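You operate a simulated robot arm through the tools that you are given. There is no shell and no other tool.

You run a simulated two-armed robot. Do the job below in one go: nothing can be reset, and whatever is moved stays where it is left.

## Task
Set the three thread knobs to the job card's pull, then sew the yellow test block.
Fine: each gauge shows the card's figure before you press start; one run.

The check looks at the end state, three seconds after you hand in, the way a careful person would. Anything else that was tipped, shoved, dropped, spilled or broken makes it a failure.

## Robot
Two 6-joint arms with two-finger parallel grippers on one trunk that stands fixed in place. Base frame: the origin is at the foot of the trunk, x ahead of it, y to its left, z up. Readings come in mm, rad, newtons and seconds.
The left shoulder is at [-69, 177, 846], the right one opposite. With the tool pointing down near the work surface each hand reaches from about 100 to 720 mm from the base axis, measured 20 degrees to its own side. Payload 1.57 kg a hand.
The tool frame of a hand sits at the grasp point between the pads (the TCP): z along the fingers, y along the line on which they close. The tips reach 30 mm beyond it. The gripper opens to 80 mm. The fingers are 17 mm wide and 12 mm thick; the gripper's body (40 by 82 mm) begins 80 mm behind the TCP.
Orientation is that of the tool frame in the base frame, as a unit quaternion [w, x, y, z]. With the fingers straight down and closing along the base's y, the tool's x points along the base's -x, its y along +y and its z along -z.

## Interface
- The arms move only by the tool send_rows. It takes "left_steps", "right_steps" or both (then of equal length, played together; a hand with none holds still); each is a list that holds one entry, the list of rows, each a list of 7 numbers: the turn, a rotation vector about the base's x, y, z in rad, then the shift along the base's x, y, z in mm, then the opening, from 0 (shut) to 1 (fully open). In form: [[[ax, ay, az, x, y, z, claw], ...]]. A call has 1 to 20 rows; each row shifts and turns the commanded pose from where the row before left it. Rows are played at 5 a second. More than 50 mm and 0.15 rad between two rows, or a gripper value outside its range, and nothing of the call is played. A pose out of reach is approached as far as the arm can. The call stops where the force on the tool passes 40 N (or 10 N more than at its start, if that is more) or the arm is blocked; 0.2 s more then pass. Each finger travels about 72 mm/s and halts on what it meets, pressing with about 33 N; the grip force reading is that of the motor and also rises with nothing between the fingers. The clock runs only during rows and for 0.2 s after the last one: add rows that do not move to give the fingers time. The reply holds the time, the measured pose of the TCP, the force on the tool along the base axes, the opening and the grip force, in the units named above and with some noise, with the torque about the TCP (base axes, N m) and any sound that the robot's microphone picked up.
- Cameras (640 x 400 px; columns grow to the right, rows downward): "scene" is now at [27.1, 30.6, 1568.5]; the picture's right is [0.51, -0.86, 0.00], its down [-0.57, -0.34, -0.75] and it looks along [0.65, 0.38, -0.66] (base axes); focal length 214 px, centre (320, 200). "left" rides on the left gripper at [72, 7, -122] in its tool frame; the picture's right is [-0.09, 1.00, 0.00], its down [-0.84, -0.08, -0.54] and it looks along [-0.54, -0.05, 0.84] (tool axes); focal length 238 px, centre (320, 200). "right" rides on the right gripper at [72, -7, -122] in its tool frame; the picture's right is [0.09, 1.00, 0.00], its down [-0.84, 0.08, -0.54] and it looks along [-0.54, 0.05, 0.84] (tool axes); focal length 238 px, centre (320, 200). There is no depth. A picture from a camera that has moved, and an enlarged one, comes with that camera's place and axes in the base frame and with its lens. The place of the scene camera against the robot may be out by one fixed shift of up to 18 mm in any direction.
- capture(camera): a new picture of that camera. No time passes.
- move_column(by): moves the trunk up (or, below 0, down) by that many mm; the arms and the scene camera ride with it, the base frame stays. It gives what a move gives, with no picture.
- head_to(pan, tilt): turns the head with the scene camera to pan (to the left, within 2.496 rad either way) and tilt (down, from -0.506 to 1.204), counted from straight ahead of the robot (the tilt from the chest, where the trunk bows). It gives what a move gives.
- close_up(camera, box): a new picture of the part [left, top, right, bottom] of that camera's present view, enlarged. No time passes.
- close_job(): hands the job in; it is judged then, once.

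Places have to be worked out from the pictures, the camera data and where the tool is seen. Open the grippers and draw the arms clear of the work before you hand the job in, unless the task says otherwise.

The tools are called after ">>>" as a command line: name --argument value ..., lists and objects as JSON in quotes. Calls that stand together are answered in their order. send_rows: Moves the arms, as the interface text tells. Its arguments: {"type":"object","properties":{"left_steps":{"type":"array","items":{"type":"array","items":{"type":"array","items":{"type":"number"}}}},"right_steps":{"type":"array","items":{"type":"array","items":{"type":"array","items":{"type":"number"}}}}},"required":[]} The other tools are called the same way: move_column (by) moves the trunk up or down; head_to (pan, tilt) turns the head that bears the scene camera; capture (camera) takes a picture; close_up (camera, box) takes an enlarged picture of a part of a camera's view; close_job () hands the job in.

At the start:

```text
time_s: 0.0
left_ee_pos: [419.8, 201.6, 1270.5]
left_tcp_rot: [0.0, 0.0, 1.0, 0.0]
left_wrist_force: [0.0, -0.3, -0.9]
left_wrist_torque: [-0.02, 0.02, 0.01]
left_grip_width: 79.8
left_finger_force: 0.1
right_ee_pos: [394.3, -125.9, 1320.9]
right_tcp_rot: [0.001, 0.0, 1.0, 0.001]
right_wrist_force: [-1.0, 0.0, -0.9]
right_wrist_torque: [0.02, 0.0, 0.0]
right_grip_width: 80.1
right_finger_force: 0.0
trunk travel left (down, up): [-288.0, 40.0]
head pan, tilt (commanded): [0.529, 0.726]
```

scene: 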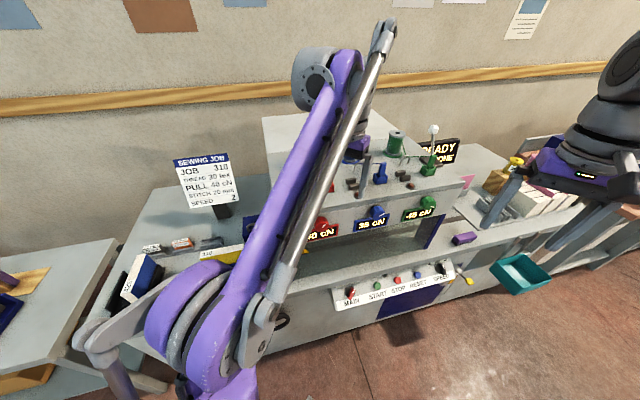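
right: 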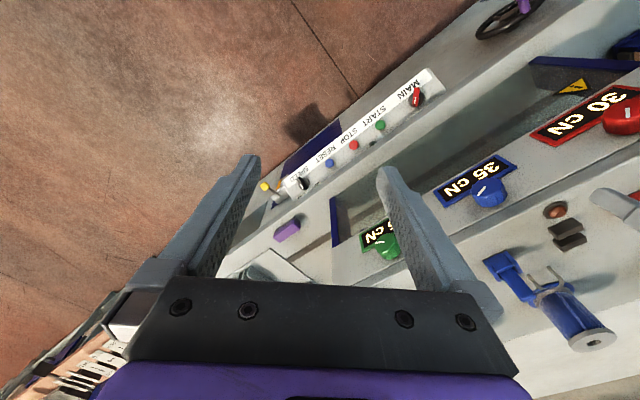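
left: 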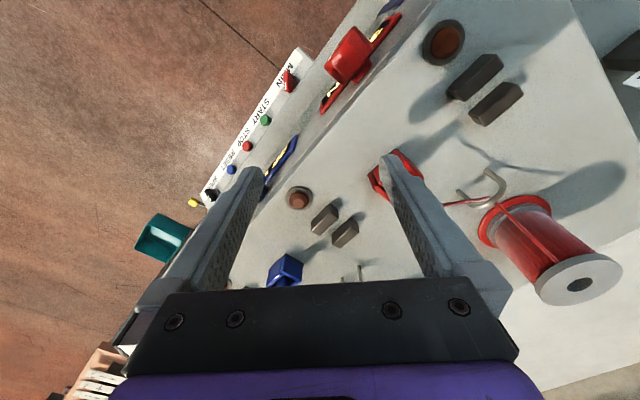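

I'll start by looking closely at the job card, gauges and panel from the scene camera.

>>> close_up --camera "scene" --box '[160, 140, 260, 220]'

>>> close_up --camera "scene" --box '[290, 110, 490, 310]'

>>> close_up --camera "scene" --box '[100, 200, 300, 330]'

>>> close_up --camera "scene" --box '[440, 110, 640, 300]'

```text
5.00 times, centred on (210, 180) of scene
camera zoom: at [27.1, 30.6, 1568.5], right [0.51, -0.86, 0.0], down [-0.57, -0.34, -0.75], along [0.65, 0.38, -0.66], focal length 1072 px, centre (870, 300)
```

zoom: 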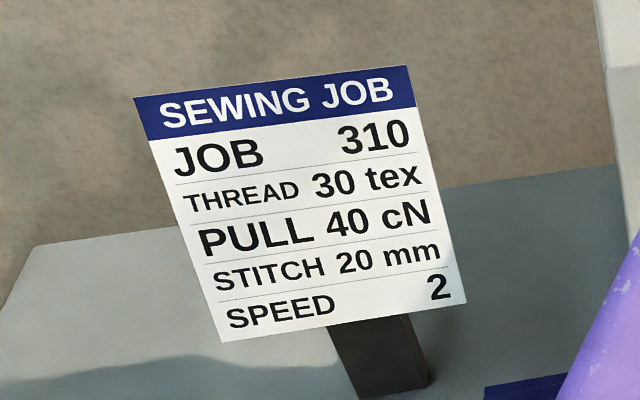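

```text
2.00 times, centred on (390, 210) of scene
camera zoom: at [27.1, 30.6, 1568.5], right [0.51, -0.86, 0.0], down [-0.57, -0.34, -0.75], along [0.65, 0.38, -0.66], focal length 429 px, centre (180, 180)
```

zoom: 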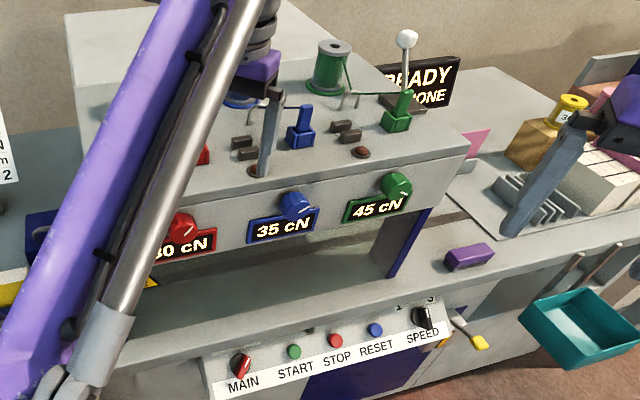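

```text
3.08 times, centred on (200, 265) of scene
camera zoom: at [27.1, 30.6, 1568.5], right [0.51, -0.86, 0.0], down [-0.57, -0.34, -0.75], along [0.65, 0.38, -0.66], focal length 660 px, centre (689, 0)
```

zoom: 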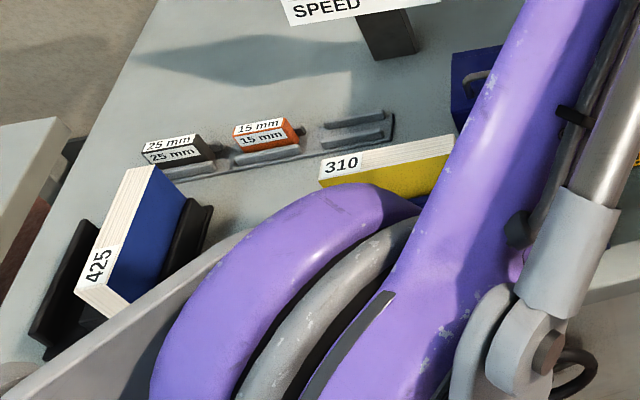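

```text
2.11 times, centred on (540, 205) of scene
camera zoom: at [27.1, 30.6, 1568.5], right [0.51, -0.86, 0.0], down [-0.57, -0.34, -0.75], along [0.65, 0.38, -0.66], focal length 452 px, centre (-143, 190)
```

zoom: 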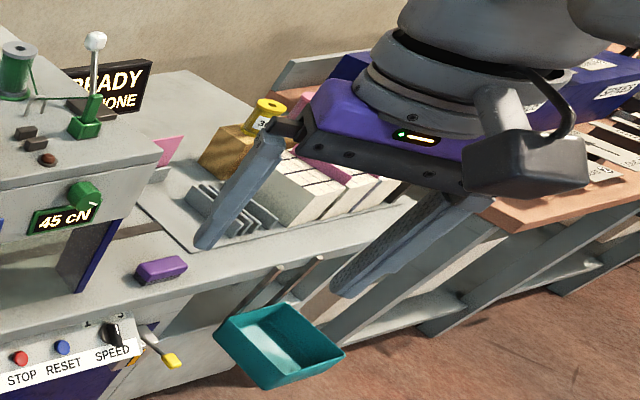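

The card says job 310, pull 40 cN, stitch 20 mm, speed 2; gauges show 30 / 35 / 45. The left arm blocks the view, so I look around with the head first.

>>> head_to --pan 0.0 --tilt 0.8

>>> capture --camera "scene"

>>> head_to --pan 0.9 --tilt 0.8

>>> capture --camera "scene"

```text
time_s: 0.9
left_ee_pos: [418.6, 200.5, 1269.9]
left_tcp_rot: [0.0, 0.0, 1.0, 0.0]
left_wrist_force: [0.6, -0.9, 0.0]
left_wrist_torque: [-0.01, 0.03, -0.01]
left_grip_width: 79.9
left_finger_force: 0.1
right_ee_pos: [395.1, -124.7, 1321.7]
right_tcp_rot: [0.002, 0.0, 1.0, 0.001]
right_wrist_force: [0.9, -0.3, 0.0]
right_wrist_torque: [-0.03, 0.0, 0.0]
right_grip_width: 80.1
right_finger_force: 0.0
trunk travel left (down, up): [-288.0, 40.0]
head pan, tilt (commanded): [0.0, 0.799]
```

```text
taken
camera scene: at [35.3, -11.7, 1562.5], right [0.0, -1.0, 0.0], down [-0.72, 0.0, -0.7], along [0.7, 0.0, -0.72], focal length 214 px, centre (320, 200)
```

scene: 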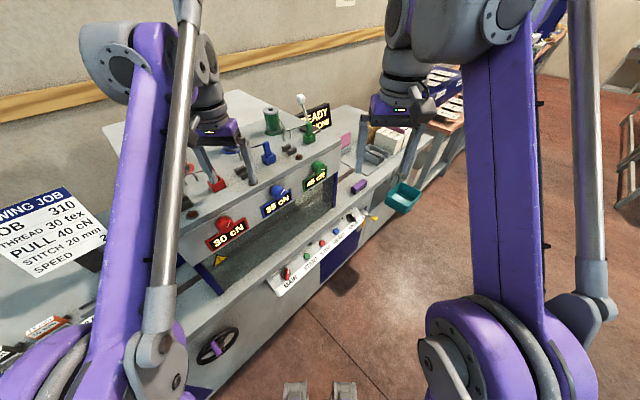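

```text
time_s: 2.1
left_ee_pos: [419.3, 201.5, 1269.3]
left_tcp_rot: [0.0, 0.0, 1.0, 0.0]
left_wrist_force: [0.3, -0.3, -0.5]
left_wrist_torque: [-0.03, 0.02, 0.0]
left_grip_width: 79.7
left_finger_force: 0.1
right_ee_pos: [394.2, -124.4, 1321.4]
right_tcp_rot: [0.001, -0.001, 1.0, 0.001]
right_wrist_force: [0.3, -0.4, 0.2]
right_wrist_torque: [-0.02, -0.03, 0.0]
right_grip_width: 79.9
right_finger_force: 0.0
trunk travel left (down, up): [-288.0, 40.0]
head pan, tilt (commanded): [0.901, 0.799]
```

```text
taken
camera scene: at [4.8, 51.4, 1562.5], right [0.78, -0.62, 0.0], down [-0.45, -0.56, -0.7], along [0.43, 0.55, -0.72], focal length 214 px, centre (320, 200)
```

scene: 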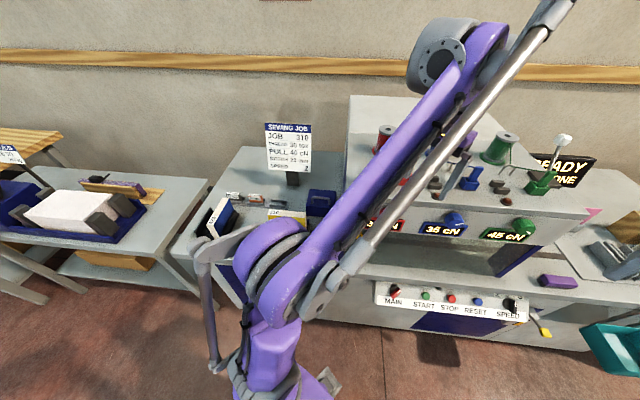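

The machine stands askew: its long axis runs roughly along the picture's right at this pan. I take close-ups of the parts from here.

>>> close_up --camera "scene" --box '[170, 110, 350, 250]'

>>> close_up --camera "scene" --box '[360, 100, 560, 240]'

>>> close_up --camera "scene" --box '[340, 210, 580, 350]'

>>> close_up --camera "scene" --box '[0, 120, 180, 270]'

>>> close_up --camera "right" --box '[320, 50, 640, 280]'

>>> close_up --camera "left" --box '[180, 0, 420, 220]'

```text
2.86 times, centred on (260, 180) of scene
camera zoom: at [4.8, 51.4, 1562.5], right [0.78, -0.62, 0.0], down [-0.45, -0.56, -0.7], along [0.43, 0.55, -0.72], focal length 613 px, centre (491, 257)
```

zoom: 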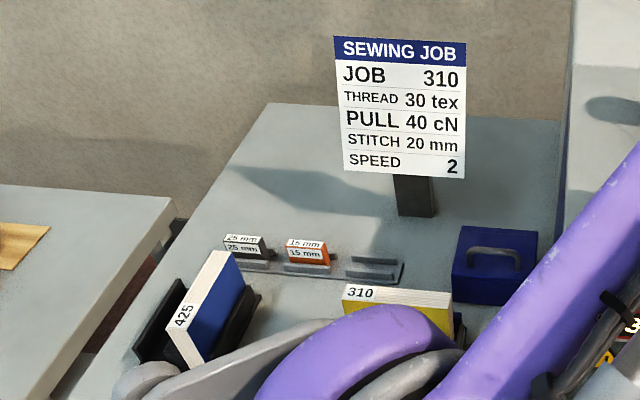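

```text
2.86 times, centred on (460, 170) of scene
camera zoom: at [4.8, 51.4, 1562.5], right [0.78, -0.62, 0.0], down [-0.45, -0.56, -0.7], along [0.43, 0.55, -0.72], focal length 613 px, centre (-80, 286)
```

zoom: 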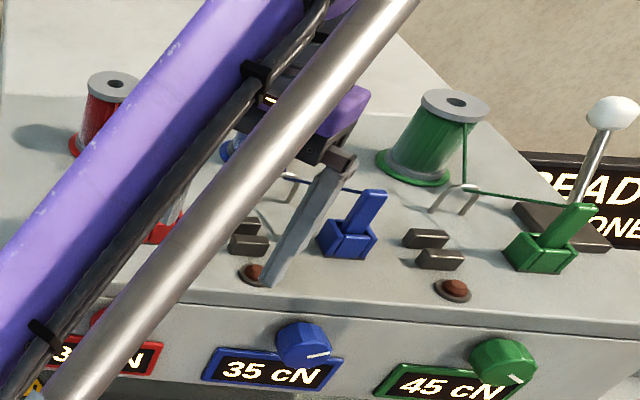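

```text
2.67 times, centred on (460, 280) of scene
camera zoom: at [4.8, 51.4, 1562.5], right [0.78, -0.62, 0.0], down [-0.45, -0.56, -0.7], along [0.43, 0.55, -0.72], focal length 572 px, centre (-53, -13)
```

zoom: 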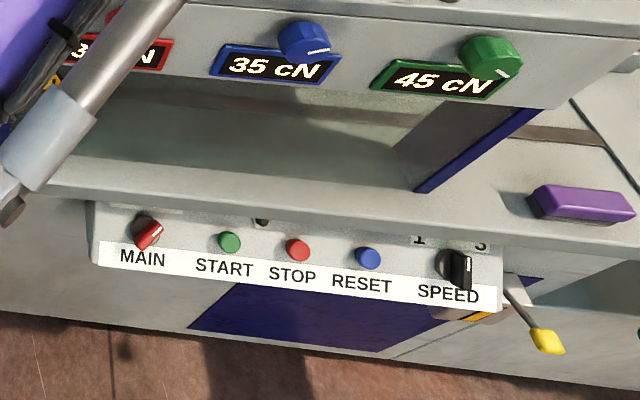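

```text
2.67 times, centred on (90, 195) of scene
camera zoom: at [4.8, 51.4, 1562.5], right [0.78, -0.62, 0.0], down [-0.45, -0.56, -0.7], along [0.43, 0.55, -0.72], focal length 572 px, centre (933, 213)
```

zoom: 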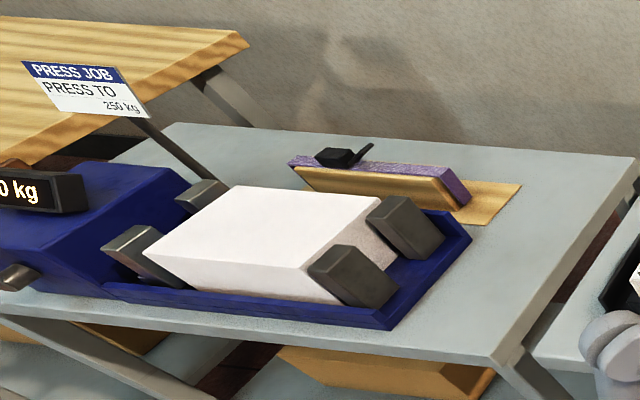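

```text
1.74 times, centred on (480, 165) of right
camera zoom: at [323.5, -132.3, 1443.0], right [-0.09, 1.0, 0.0], down [0.84, 0.08, 0.54], along [0.54, 0.05, -0.84], focal length 414 px, centre (42, 261)
```

zoom: 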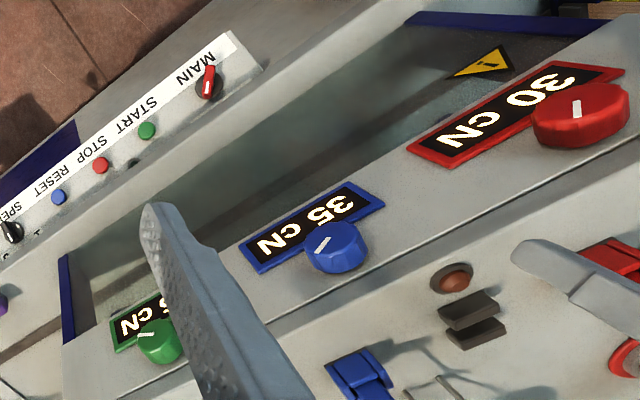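

```text
1.82 times, centred on (300, 110) of left
camera zoom: at [348.3, 207.0, 1390.8], right [0.09, 1.0, 0.0], down [0.84, -0.08, 0.54], along [0.54, -0.05, -0.84], focal length 433 px, centre (356, 364)
```

zoom: 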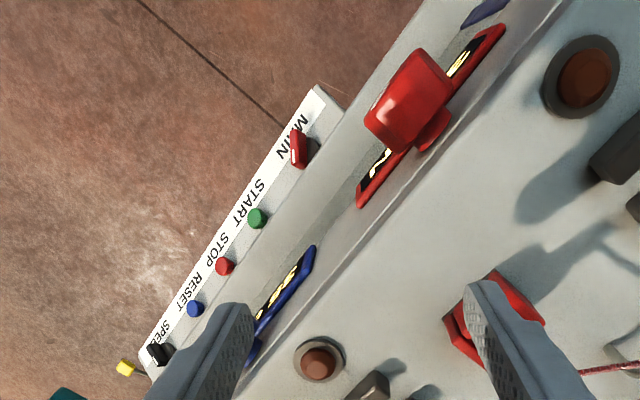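

From the two wrist views I triangulate the knobs at about z 1159: red (356, 232), blue (471, 118), green (587, 2). So the machine's axis is turned 45°, with its front about 416 mm from the trunk, and START is at about (492, 55, 768). I move the left hand back and left, well above everything, to open the view.

>>> send_rows --left_steps '[[[0, 0, 0, -40, 20, 10, 1], [0, 0, 0, -40, 20, 10, 1], [0, 0, 0, -40, 20, 10, 1], [0, 0, 0, -40, 20, 10, 1], [0, 0, 0, -30, 30, 10, 1]]]'

>>> capture --camera "scene"

>>> capture --camera "left"

```text
time_s: 3.4
left_ee_pos: [228.2, 311.2, 1320.0]
left_tcp_rot: [0.0, 0.0, 1.0, 0.001]
left_wrist_force: [-0.1, -0.3, 0.7]
left_wrist_torque: [-0.02, 0.01, 0.02]
left_grip_width: 79.9
left_finger_force: 0.1
right_ee_pos: [394.0, -125.0, 1321.4]
right_tcp_rot: [0.0, 0.0, 1.0, 0.001]
right_wrist_force: [0.7, 0.3, 0.7]
right_wrist_torque: [0.03, -0.02, 0.01]
right_grip_width: 80.0
right_finger_force: 0.1
trunk travel left (down, up): [-288.0, 40.0]
head pan, tilt (commanded): [0.901, 0.799]
```

```text
taken
camera scene: at [4.7, 51.8, 1562.5], right [0.78, -0.62, 0.0], down [-0.45, -0.56, -0.7], along [0.43, 0.55, -0.72], focal length 214 px, centre (320, 200)
```

scene: 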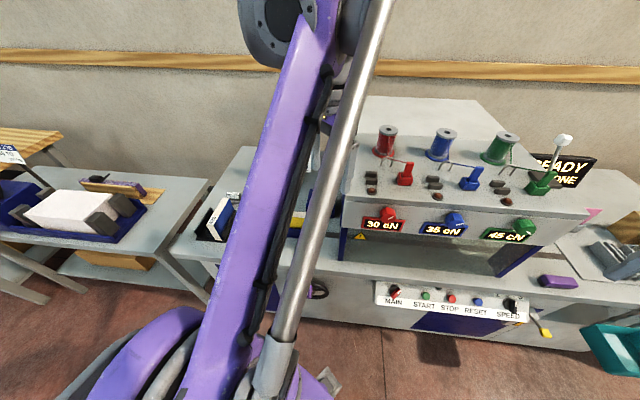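

```text
taken
camera left: at [158.4, 317.7, 1440.5], right [0.09, 1.0, 0.0], down [0.84, -0.08, 0.54], along [0.54, -0.05, -0.84], focal length 238 px, centre (320, 200)
```

left: 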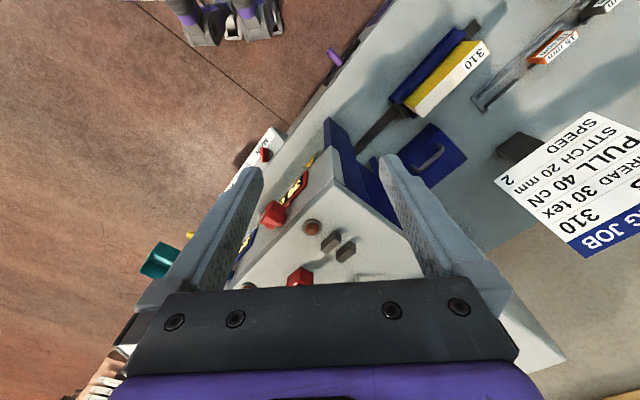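

Now the machine is in view. Close-ups of the head, the control panel, the yellow block and the thread paths.

>>> close_up --camera "scene" --box '[340, 110, 480, 200]'

>>> close_up --camera "scene" --box '[460, 110, 600, 200]'

>>> close_up --camera "scene" --box '[340, 195, 460, 275]'

>>> close_up --camera "scene" --box '[440, 200, 560, 280]'

>>> close_up --camera "scene" --box '[365, 270, 545, 350]'

>>> close_up --camera "left" --box '[320, 0, 640, 220]'

>>> close_up --camera "left" --box '[120, 100, 420, 300]'

```text
4.44 times, centred on (410, 155) of scene
camera zoom: at [4.7, 51.8, 1562.5], right [0.78, -0.62, 0.0], down [-0.45, -0.56, -0.7], along [0.43, 0.55, -0.72], focal length 953 px, centre (-80, 400)
```

zoom: 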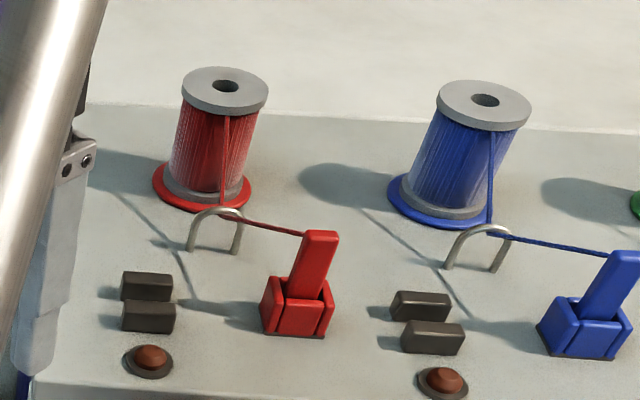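

```text
4.44 times, centred on (530, 155) of scene
camera zoom: at [4.7, 51.8, 1562.5], right [0.78, -0.62, 0.0], down [-0.45, -0.56, -0.7], along [0.43, 0.55, -0.72], focal length 953 px, centre (-613, 400)
```

zoom: 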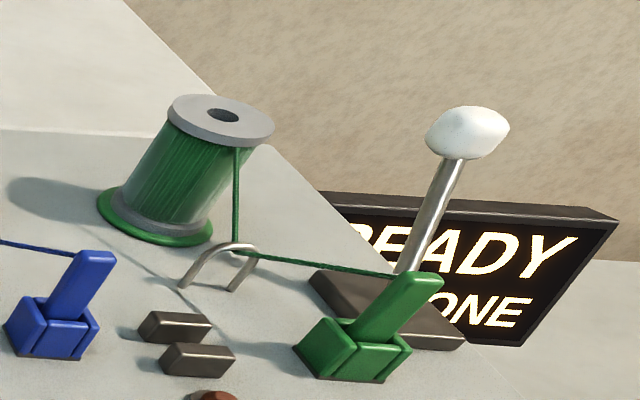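

```text
5.00 times, centred on (400, 235) of scene
camera zoom: at [4.7, 51.8, 1562.5], right [0.78, -0.62, 0.0], down [-0.45, -0.56, -0.7], along [0.43, 0.55, -0.72], focal length 1072 px, centre (-80, 25)
```

zoom: 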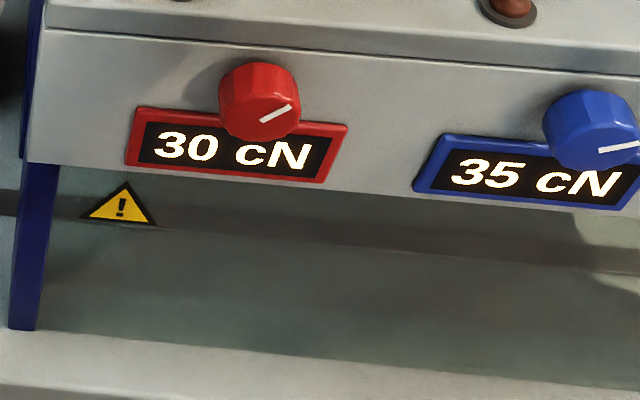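

```text
5.00 times, centred on (500, 240) of scene
camera zoom: at [4.7, 51.8, 1562.5], right [0.78, -0.62, 0.0], down [-0.45, -0.56, -0.7], along [0.43, 0.55, -0.72], focal length 1072 px, centre (-580, 0)
```

zoom: 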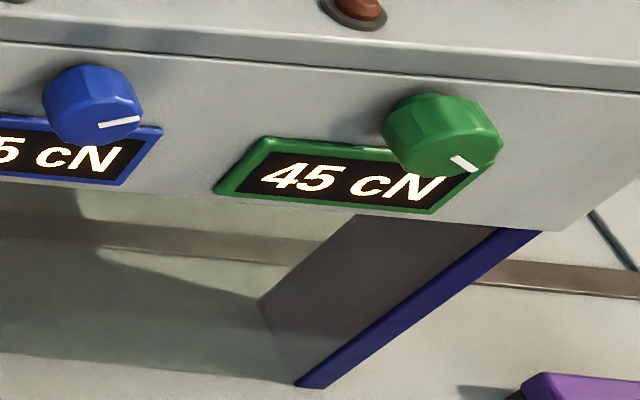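

```text
3.56 times, centred on (455, 310) of scene
camera zoom: at [4.7, 51.8, 1562.5], right [0.78, -0.62, 0.0], down [-0.45, -0.56, -0.7], along [0.43, 0.55, -0.72], focal length 763 px, centre (-160, -191)
```

zoom: 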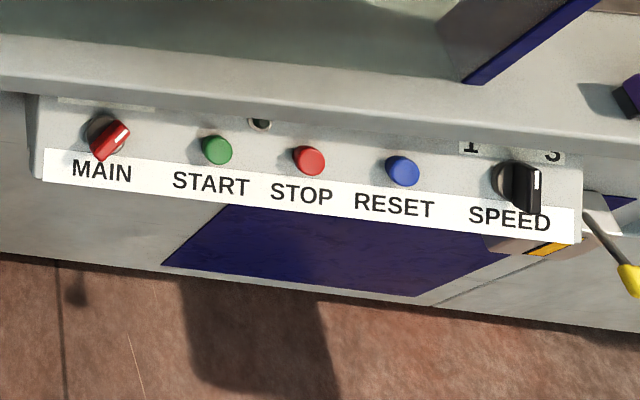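

```text
1.82 times, centred on (480, 110) of left
camera zoom: at [158.4, 317.7, 1440.5], right [0.09, 1.0, 0.0], down [0.84, -0.08, 0.54], along [0.54, -0.05, -0.84], focal length 433 px, centre (29, 364)
```

zoom: 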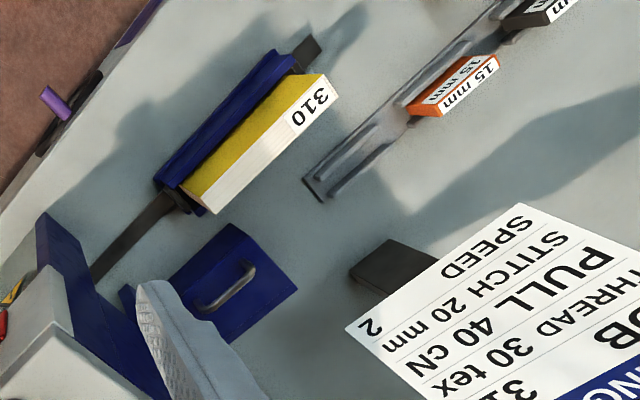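

```text
2.00 times, centred on (270, 200) of left
camera zoom: at [158.4, 317.7, 1440.5], right [0.09, 1.0, 0.0], down [0.84, -0.08, 0.54], along [0.54, -0.05, -0.84], focal length 477 px, centre (420, 200)
```

zoom: 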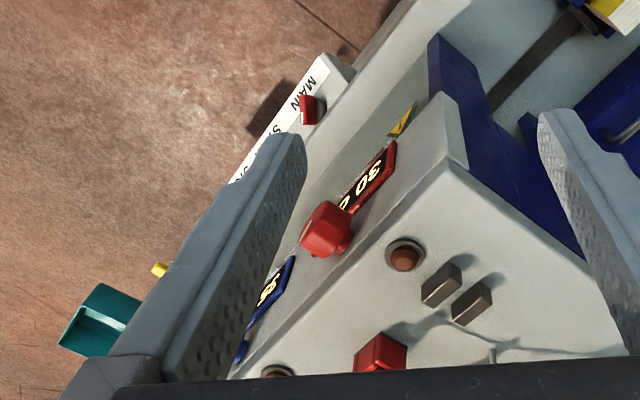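

All three thread levers look alike, the yellow 310 block is in the blue carriage on the feed track, and READY is lit. I check the sign and the right side from other head angles.

>>> head_to --pan 0.2 --tilt 0.75

>>> capture --camera "scene"

>>> close_up --camera "scene" --box '[280, 80, 440, 180]'

>>> close_up --camera "scene" --box '[260, 180, 440, 300]'

>>> capture --camera "right"

>>> close_up --camera "right" --box '[240, 50, 480, 220]'

```text
time_s: 4.4
left_ee_pos: [229.9, 310.9, 1319.6]
left_tcp_rot: [0.0, 0.0, 1.0, 0.0]
left_wrist_force: [0.1, 0.3, -0.4]
left_wrist_torque: [0.01, -0.02, -0.02]
left_grip_width: 80.0
left_finger_force: 0.1
right_ee_pos: [394.6, -124.6, 1321.5]
right_tcp_rot: [0.001, 0.001, 1.0, 0.001]
right_wrist_force: [0.1, 0.6, -0.4]
right_wrist_torque: [0.03, -0.01, 0.01]
right_grip_width: 79.8
right_finger_force: 0.0
trunk travel left (down, up): [-288.0, 40.0]
head pan, tilt (commanded): [0.201, 0.75]
```

```text
taken
camera scene: at [35.9, 4.8, 1566.5], right [0.2, -0.98, 0.0], down [-0.67, -0.14, -0.73], along [0.72, 0.15, -0.68], focal length 214 px, centre (320, 200)
```

scene: 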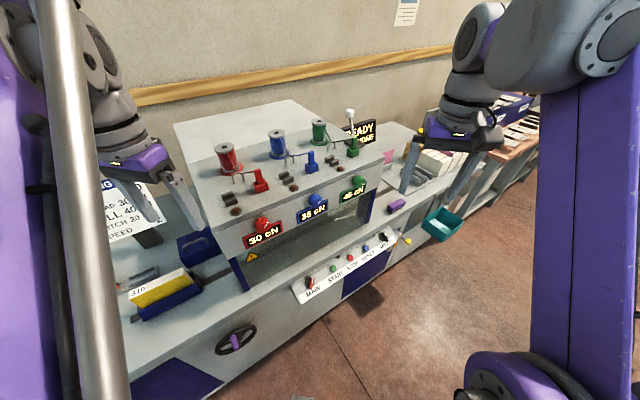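

```text
4.00 times, centred on (360, 130) of scene
camera zoom: at [35.9, 4.8, 1566.5], right [0.2, -0.98, 0.0], down [-0.67, -0.14, -0.73], along [0.72, 0.15, -0.68], focal length 858 px, centre (160, 480)
```

zoom: 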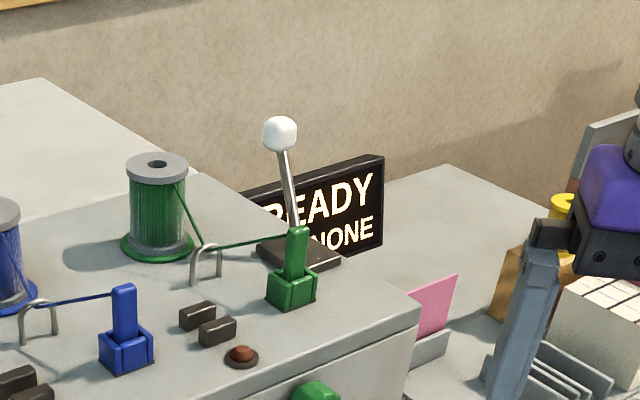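

```text
3.33 times, centred on (350, 240) of scene
camera zoom: at [35.9, 4.8, 1566.5], right [0.2, -0.98, 0.0], down [-0.67, -0.14, -0.73], along [0.72, 0.15, -0.68], focal length 715 px, centre (220, 67)
```

zoom: 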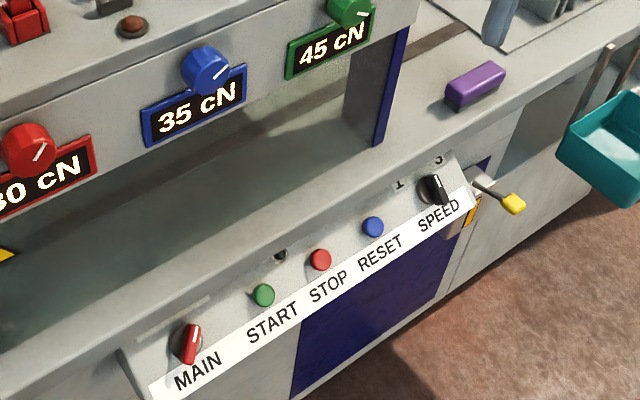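

```text
taken
camera right: at [323.5, -132.3, 1443.0], right [-0.09, 1.0, 0.0], down [0.84, 0.08, 0.54], along [0.54, 0.05, -0.84], focal length 238 px, centre (320, 200)
```

right: 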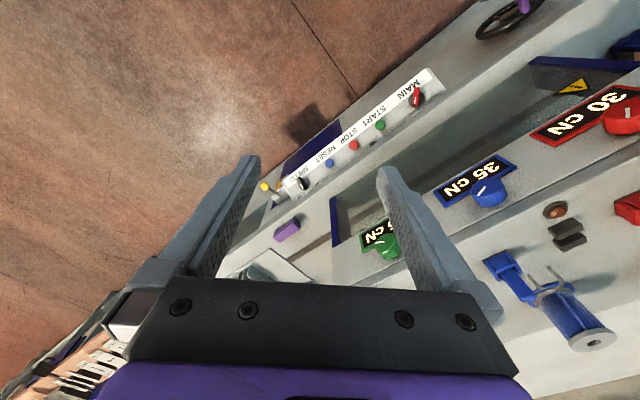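

```text
2.35 times, centred on (360, 135) of right
camera zoom: at [323.5, -132.3, 1443.0], right [-0.09, 1.0, 0.0], down [0.84, 0.08, 0.54], along [0.54, 0.05, -0.84], focal length 561 px, centre (226, 353)
```

zoom: 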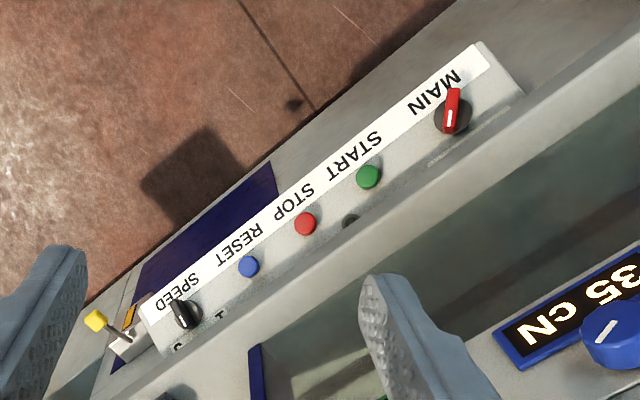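

The sign reads "READY / … NONE". I now swing the right hand back, down and yawed 45° to get a nearer view of the control panel and knobs.

>>> send_rows --right_steps '[[[0, 0, 0.131, -27, 5, -37, 1], [0, 0, 0.131, -27, 5, -37, 1], [0, 0, 0.131, -27, 5, -37, 1], [0, 0, 0.131, -27, 5, -37, 1], [0, 0, 0.131, -27, 5, -37, 1], [0, 0, 0.1304, -27, 5, -37, 1], [0, 0, 0, 0, 0, 0, 1]]]'

>>> capture --camera "right"

>>> capture --camera "scene"

```text
time_s: 6.0
left_ee_pos: [229.4, 310.6, 1319.4]
left_tcp_rot: [0.0, 0.0, 1.0, 0.0]
left_wrist_force: [-0.6, -0.1, 0.4]
left_wrist_torque: [0.0, 0.02, 0.03]
left_grip_width: 80.0
left_finger_force: 0.0
right_ee_pos: [232.5, -94.9, 1097.0]
right_tcp_rot: [0.001, -0.384, 0.923, 0.001]
right_wrist_force: [-1.1, -0.4, -0.2]
right_wrist_torque: [0.01, 0.02, 0.02]
right_grip_width: 79.9
right_finger_force: 0.0
trunk travel left (down, up): [-288.0, 40.0]
head pan, tilt (commanded): [0.201, 0.75]
```

```text
taken
camera right: at [187.2, -151.1, 1218.8], right [-0.77, 0.64, 0.0], down [0.54, 0.65, 0.54], along [0.34, 0.42, -0.84], focal length 238 px, centre (320, 200)
```

right: 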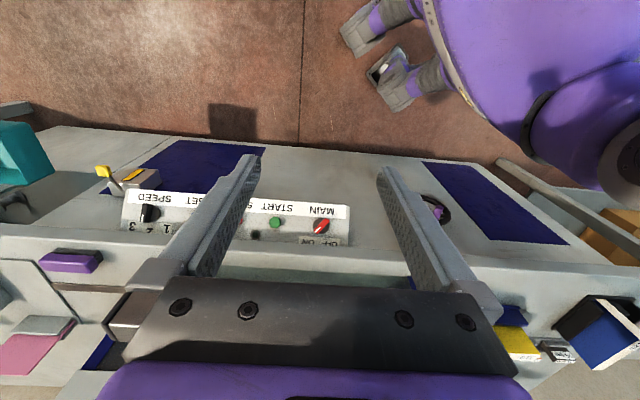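

```text
taken
camera scene: at [36.8, 5.0, 1566.5], right [0.2, -0.98, 0.0], down [-0.67, -0.14, -0.73], along [0.72, 0.15, -0.68], focal length 214 px, centre (320, 200)
```

scene: 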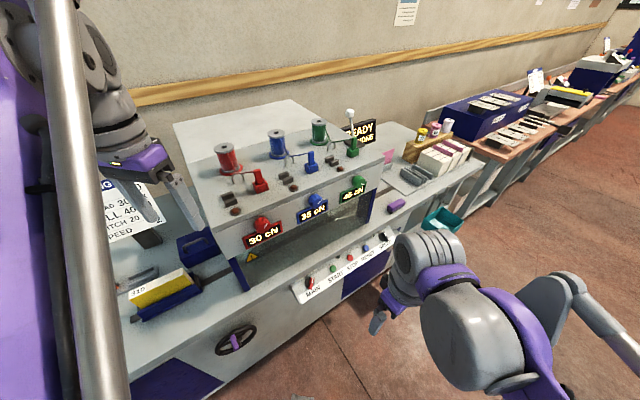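

>>> close_up --camera "right" --box '[90, 160, 220, 240]'

>>> close_up --camera "right" --box '[230, 180, 360, 260]'

>>> close_up --camera "scene" --box '[320, 90, 500, 230]'

```text
4.92 times, centred on (155, 200) of right
camera zoom: at [187.2, -151.1, 1218.8], right [-0.77, 0.64, 0.0], down [0.54, 0.65, 0.54], along [0.34, 0.42, -0.84], focal length 1173 px, centre (1132, 200)
```

zoom: 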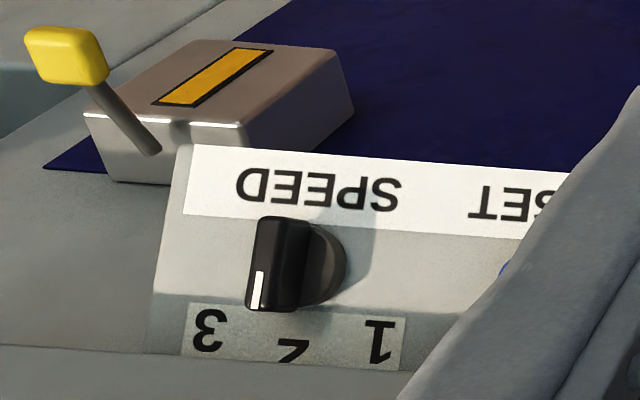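

```text
4.92 times, centred on (295, 220) of right
camera zoom: at [187.2, -151.1, 1218.8], right [-0.77, 0.64, 0.0], down [0.54, 0.65, 0.54], along [0.34, 0.42, -0.84], focal length 1173 px, centre (443, 102)
```

zoom: 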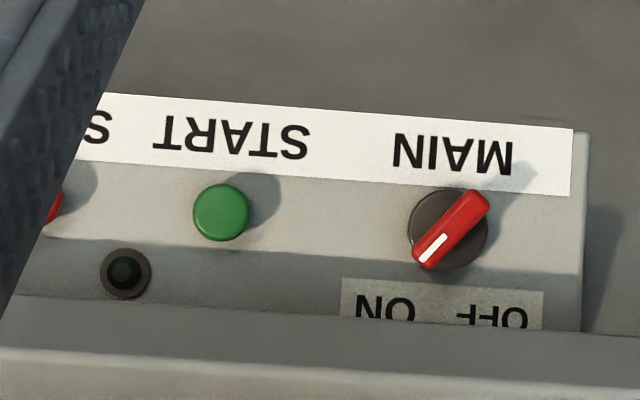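

```text
2.86 times, centred on (410, 160) of scene
camera zoom: at [36.8, 5.0, 1566.5], right [0.2, -0.98, 0.0], down [-0.67, -0.14, -0.73], along [0.72, 0.15, -0.68], focal length 613 px, centre (63, 314)
```

zoom: 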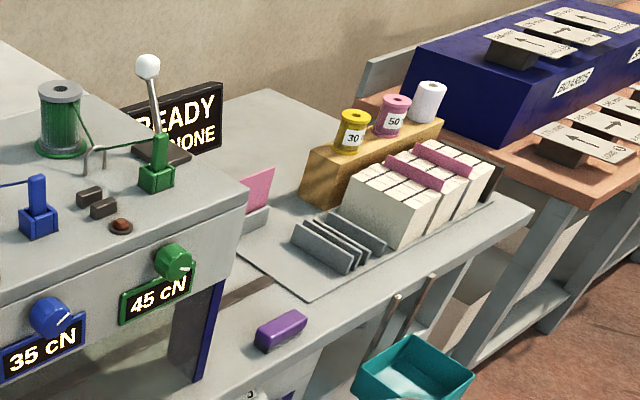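

MAIN points to ON and SPEED to 2, so only the knobs need setting. I now pitch the right tool up to point at the machine (along +x+y) while moving it to a spot in front of the green knob.

>>> send_rows --right_steps '[[[0.0926, -0.0926, 0, 15.4, -6.1, 5.2, 1], [0.0926, -0.0926, 0, 15.4, -6.1, 5.2, 1], [0.0926, -0.0926, 0, 15.4, -6.1, 5.2, 1], [0.0926, -0.0926, 0, 15.4, -6.1, 5.2, 1], [0.0926, -0.0926, 0, 15.4, -6.1, 5.2, 1], [0.0926, -0.0926, 0, 15.4, -6.1, 5.2, 1], [0.0926, -0.0926, 0, 15.4, -6.1, 5.2, 1], [0.0926, -0.0926, 0, 15.4, -6.1, 5.2, 1], [0.0926, -0.0926, 0, 15.4, -6.1, 5.2, 1], [0.0926, -0.0926, 0, 15.4, -6.1, 5.2, 1], [0.0926, -0.0926, 0, 15.4, -6.1, 5.2, 1], [0.0926, -0.0926, 0, 15.4, -6.1, 5.2, 1], [0, 0, 0, 0, 0, 0, 1]]]'

>>> capture --camera "right"

>>> capture --camera "scene"

```text
time_s: 8.8
left_ee_pos: [229.0, 311.4, 1319.8]
left_tcp_rot: [0.0, 0.0, 1.0, 0.0]
left_wrist_force: [-0.8, 0.0, 1.1]
left_wrist_torque: [0.0, -0.01, -0.01]
left_grip_width: 80.0
left_finger_force: 0.2
right_ee_pos: [416.3, -167.7, 1162.9]
right_tcp_rot: [0.655, -0.271, 0.651, 0.272]
right_wrist_force: [0.2, -0.3, 0.5]
right_wrist_torque: [0.05, -0.01, -0.02]
right_grip_width: 79.9
right_finger_force: 0.0
trunk travel left (down, up): [-288.0, 40.0]
head pan, tilt (commanded): [0.201, 0.75]
```

```text
taken
camera right: at [336.5, -258.5, 1090.3], right [-0.7, 0.7, -0.09], down [-0.44, -0.33, 0.83], along [0.56, 0.63, 0.54], focal length 238 px, centre (320, 200)
```

right: 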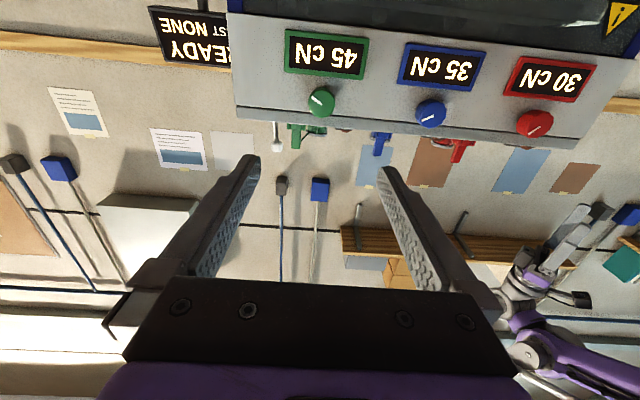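

```text
taken
camera scene: at [35.2, 5.1, 1566.5], right [0.2, -0.98, 0.0], down [-0.67, -0.14, -0.73], along [0.72, 0.15, -0.68], focal length 214 px, centre (320, 200)
```

scene: 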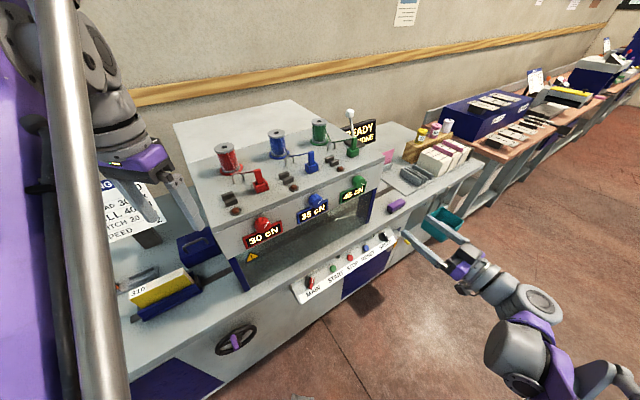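

The view is upside down but clear: the knobs triangulate consistently to z≈1158, green ≈(587, 3). I zoom in to judge knob depth, panel tilt and the marks.

>>> close_up --camera "right" --box '[220, 0, 420, 140]'

>>> close_up --camera "right" --box '[440, 20, 640, 160]'

>>> close_up --camera "left" --box '[220, 140, 380, 260]'

>>> close_up --camera "scene" --box '[230, 160, 390, 270]'

```text
2.86 times, centred on (320, 70) of right
camera zoom: at [336.5, -258.5, 1090.3], right [-0.7, 0.7, -0.09], down [-0.44, -0.33, 0.83], along [0.56, 0.63, 0.54], focal length 681 px, centre (320, 571)
```

zoom: 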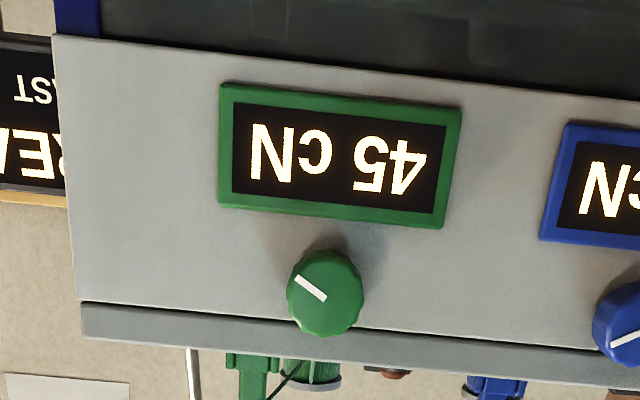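

```text
2.86 times, centred on (540, 90) of right
camera zoom: at [336.5, -258.5, 1090.3], right [-0.7, 0.7, -0.09], down [-0.44, -0.33, 0.83], along [0.56, 0.63, 0.54], focal length 681 px, centre (-309, 514)
```

zoom: 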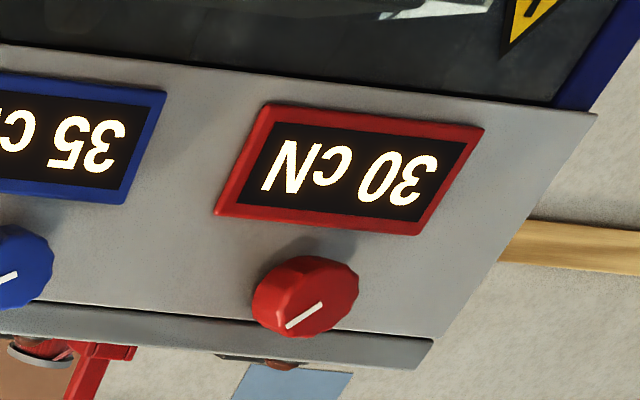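

```text
3.33 times, centred on (300, 200) of left
camera zoom: at [158.3, 317.4, 1440.4], right [0.09, 1.0, 0.0], down [0.84, -0.08, 0.54], along [0.54, -0.05, -0.84], focal length 794 px, centre (387, 200)
```

zoom: 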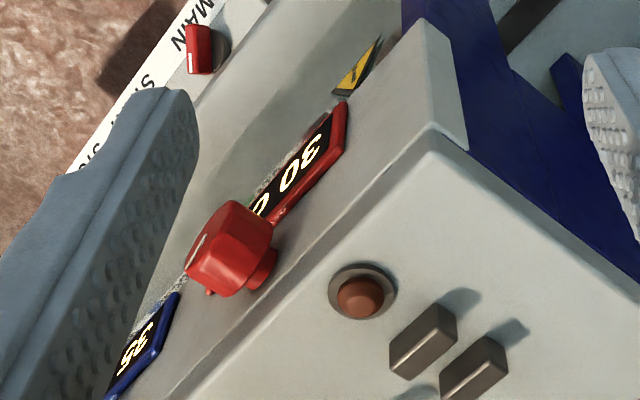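

```text
3.64 times, centred on (310, 215) of scene
camera zoom: at [35.2, 5.1, 1566.5], right [0.2, -0.98, 0.0], down [-0.67, -0.14, -0.73], along [0.72, 0.15, -0.68], focal length 780 px, centre (356, 146)
```

zoom: 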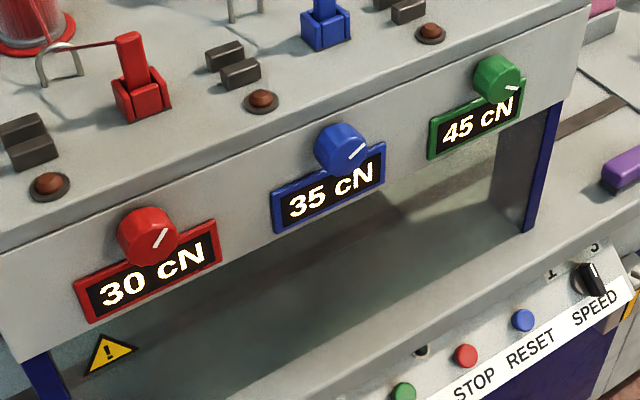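

The face comes out vertical at m≈436 mm (distance along +x+y), the gauge fronts at ≈431 and the knob fronts at ≈399. The green knob's centre is at about u=411 (along the machine) and z=1158.5. I go straight in to about 60 mm short of the grasp and look again.

>>> send_rows --right_steps '[[[0, 0, 0, 27.6, 28.3, -1.2, 1], [0, 0, 0, 27.6, 28.3, -1.2, 1], [0, 0, 0, 27.6, 28.3, -1.2, 1], [0, 0, 0, 27.6, 28.3, -0.8, 1], [0, 0, 0, 0, 0, 0, 1]]]'

>>> capture --camera "right"

>>> capture --camera "scene"

```text
time_s: 10.0
left_ee_pos: [229.6, 310.9, 1319.7]
left_tcp_rot: [0.0, -0.001, 1.0, 0.0]
left_wrist_force: [-0.8, -0.5, 0.7]
left_wrist_torque: [-0.02, 0.0, -0.01]
left_grip_width: 80.4
left_finger_force: 0.0
right_ee_pos: [527.9, -56.8, 1157.4]
right_tcp_rot: [0.654, -0.271, 0.652, 0.271]
right_wrist_force: [0.2, -0.4, 0.1]
right_wrist_torque: [-0.01, 0.01, -0.03]
right_grip_width: 79.9
right_finger_force: 0.1
trunk travel left (down, up): [-288.0, 40.0]
head pan, tilt (commanded): [0.201, 0.75]
```

```text
taken
camera right: at [448.0, -147.2, 1083.9], right [-0.7, 0.7, -0.09], down [-0.44, -0.33, 0.83], along [0.56, 0.63, 0.54], focal length 238 px, centre (320, 200)
```

right: 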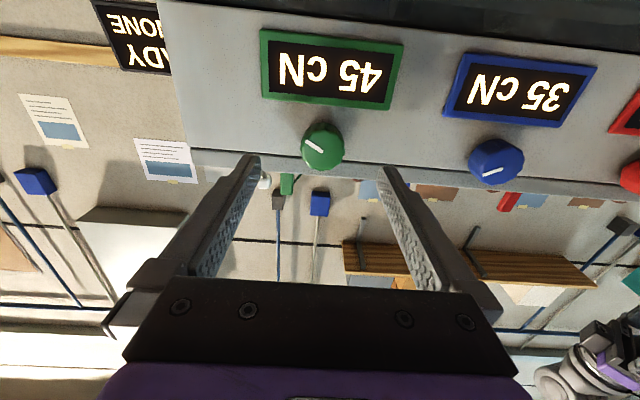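

```text
taken
camera scene: at [35.1, 4.4, 1566.5], right [0.2, -0.98, 0.0], down [-0.67, -0.14, -0.73], along [0.72, 0.15, -0.68], focal length 214 px, centre (320, 200)
```

scene: 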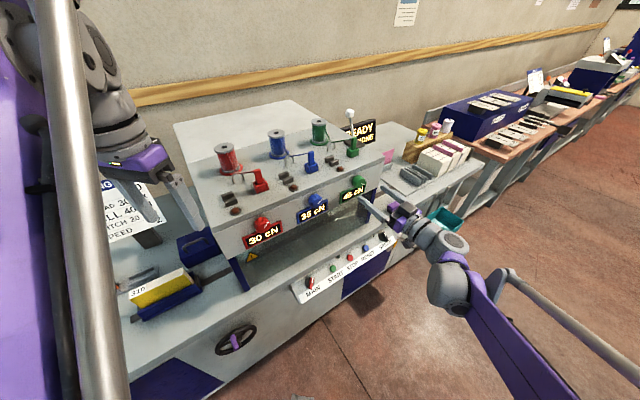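

>>> close_up --camera "right" --box '[240, 90, 400, 190]'

>>> close_up --camera "scene" --box '[310, 160, 430, 240]'

```text
4.00 times, centred on (320, 140) of right
camera zoom: at [448.0, -147.2, 1083.9], right [-0.7, 0.7, -0.09], down [-0.44, -0.33, 0.83], along [0.56, 0.63, 0.54], focal length 953 px, centre (320, 440)
```

zoom: 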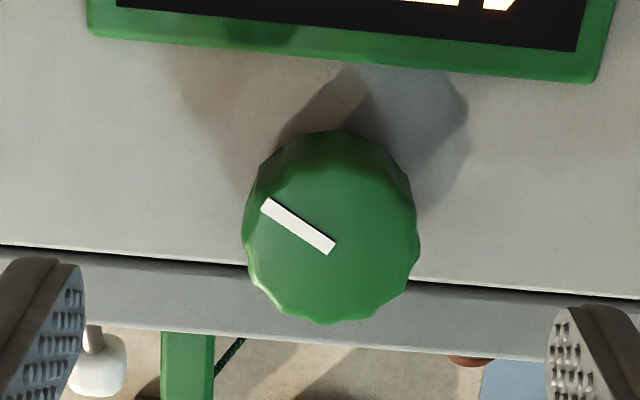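

```text
5.00 times, centred on (370, 200) of scene
camera zoom: at [35.1, 4.4, 1566.5], right [0.2, -0.98, 0.0], down [-0.67, -0.14, -0.73], along [0.72, 0.15, -0.68], focal length 1072 px, centre (70, 200)
```

zoom: 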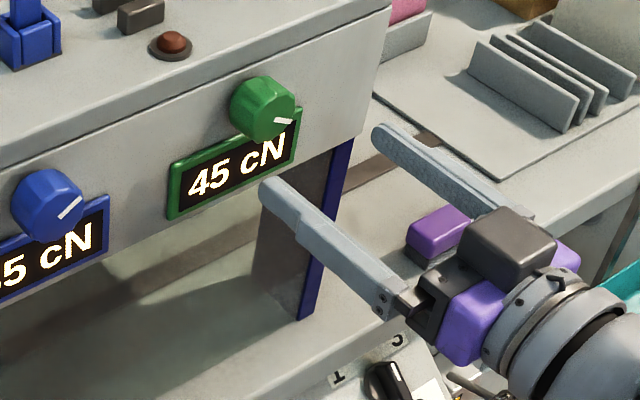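

Triangulating both views puts the green knob's front centre at u=411.1, m=403, z=1158.6, with a diameter of about 37 mm. I go in with the tips 20 mm past the knob front, about 8 mm short of the gauge plane.

>>> send_rows --right_steps '[[[0, 0, 0, 20.5, 21.9, 0.6, 1], [0, 0, 0, 20.5, 21.9, 0.6, 1], [0, 0, 0, 0, 0, 0, 1]]]'

>>> capture --camera "right"

>>> close_up --camera "scene" --box '[310, 160, 430, 240]'

```text
time_s: 10.8
left_ee_pos: [230.2, 311.4, 1320.2]
left_tcp_rot: [0.0, 0.0, 1.0, 0.0]
left_wrist_force: [-0.3, -0.2, -0.4]
left_wrist_torque: [-0.01, 0.01, -0.03]
left_grip_width: 79.9
left_finger_force: 0.1
right_ee_pos: [569.6, -12.1, 1159.3]
right_tcp_rot: [0.654, -0.271, 0.652, 0.271]
right_wrist_force: [0.4, 0.4, -0.2]
right_wrist_torque: [0.0, 0.02, -0.01]
right_grip_width: 79.7
right_finger_force: 0.1
trunk travel left (down, up): [-288.0, 40.0]
head pan, tilt (commanded): [0.201, 0.75]
```

```text
taken
camera right: at [489.4, -103.3, 1086.6], right [-0.7, 0.7, -0.09], down [-0.44, -0.33, 0.83], along [0.56, 0.63, 0.54], focal length 238 px, centre (320, 200)
```

right: 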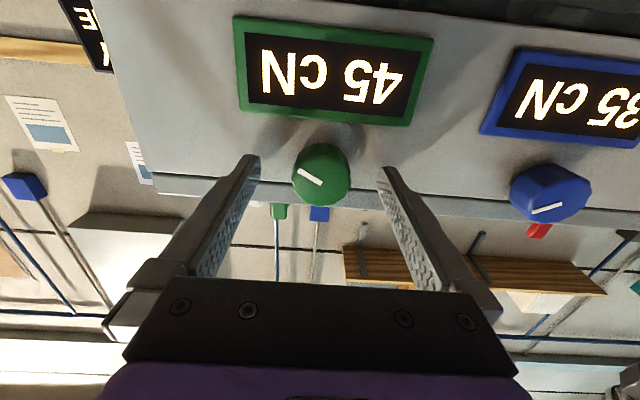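

```text
5.00 times, centred on (370, 200) of scene
camera zoom: at [35.5, 4.5, 1566.5], right [0.2, -0.98, 0.0], down [-0.67, -0.14, -0.73], along [0.72, 0.15, -0.68], focal length 1072 px, centre (70, 200)
```

zoom: 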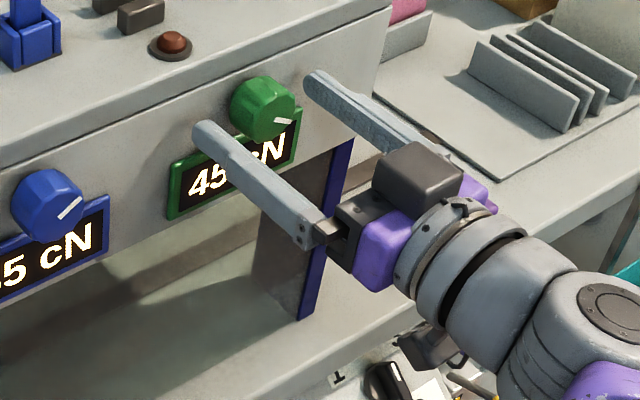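

>>> close_up --camera "right" --box '[240, 130, 400, 230]'

```text
4.00 times, centred on (320, 180) of right
camera zoom: at [489.4, -103.3, 1086.6], right [-0.7, 0.7, -0.09], down [-0.44, -0.33, 0.83], along [0.56, 0.63, 0.54], focal length 953 px, centre (320, 280)
```

zoom: 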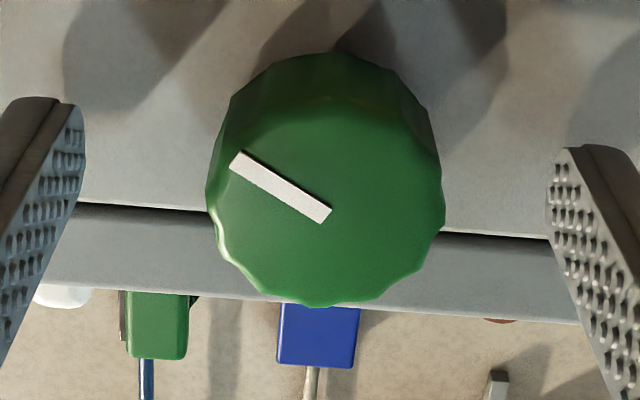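

The knob is centred between the fingers to within about 1 mm (knob front at m≈404, TCP at m≈394). I close on it.

>>> send_rows --right_steps '[[[0, 0, 0, 0, 0, 0, 0.6], [0, 0, 0, 0, 0, 0, 0.45], [0, 0, 0, 0, 0, 0, 0.2], [0, 0, 0, 0, 0, 0, 0], [0, 0, 0, 0, 0, 0, 0]]]'

>>> capture --camera "right"

```text
time_s: 12.0
left_ee_pos: [229.1, 311.7, 1319.0]
left_tcp_rot: [0.001, 0.0, 1.0, 0.0]
left_wrist_force: [0.0, 0.3, -0.1]
left_wrist_torque: [-0.01, -0.04, 0.0]
left_grip_width: 80.1
left_finger_force: 0.0
right_ee_pos: [569.0, -10.8, 1159.0]
right_tcp_rot: [0.655, -0.271, 0.652, 0.271]
right_wrist_force: [-3.4, 3.9, -2.7]
right_wrist_torque: [0.0, 0.0, 0.29]
right_grip_width: 37.0
right_finger_force: 43.5
trunk travel left (down, up): [-288.0, 40.0]
head pan, tilt (commanded): [0.201, 0.75]
```

```text
taken
camera right: at [488.9, -102.6, 1086.6], right [-0.71, 0.7, -0.09], down [-0.44, -0.33, 0.83], along [0.56, 0.63, 0.54], focal length 238 px, centre (320, 200)
```

right: 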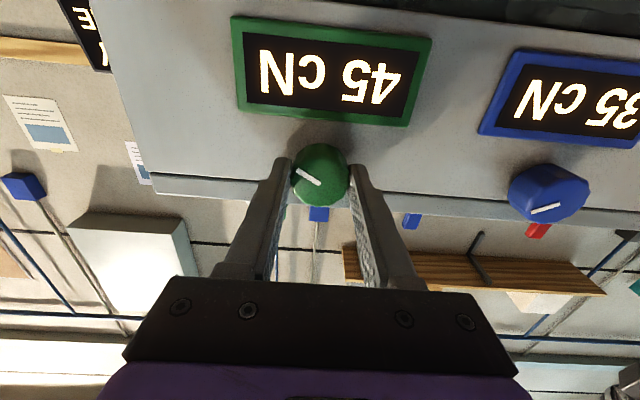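

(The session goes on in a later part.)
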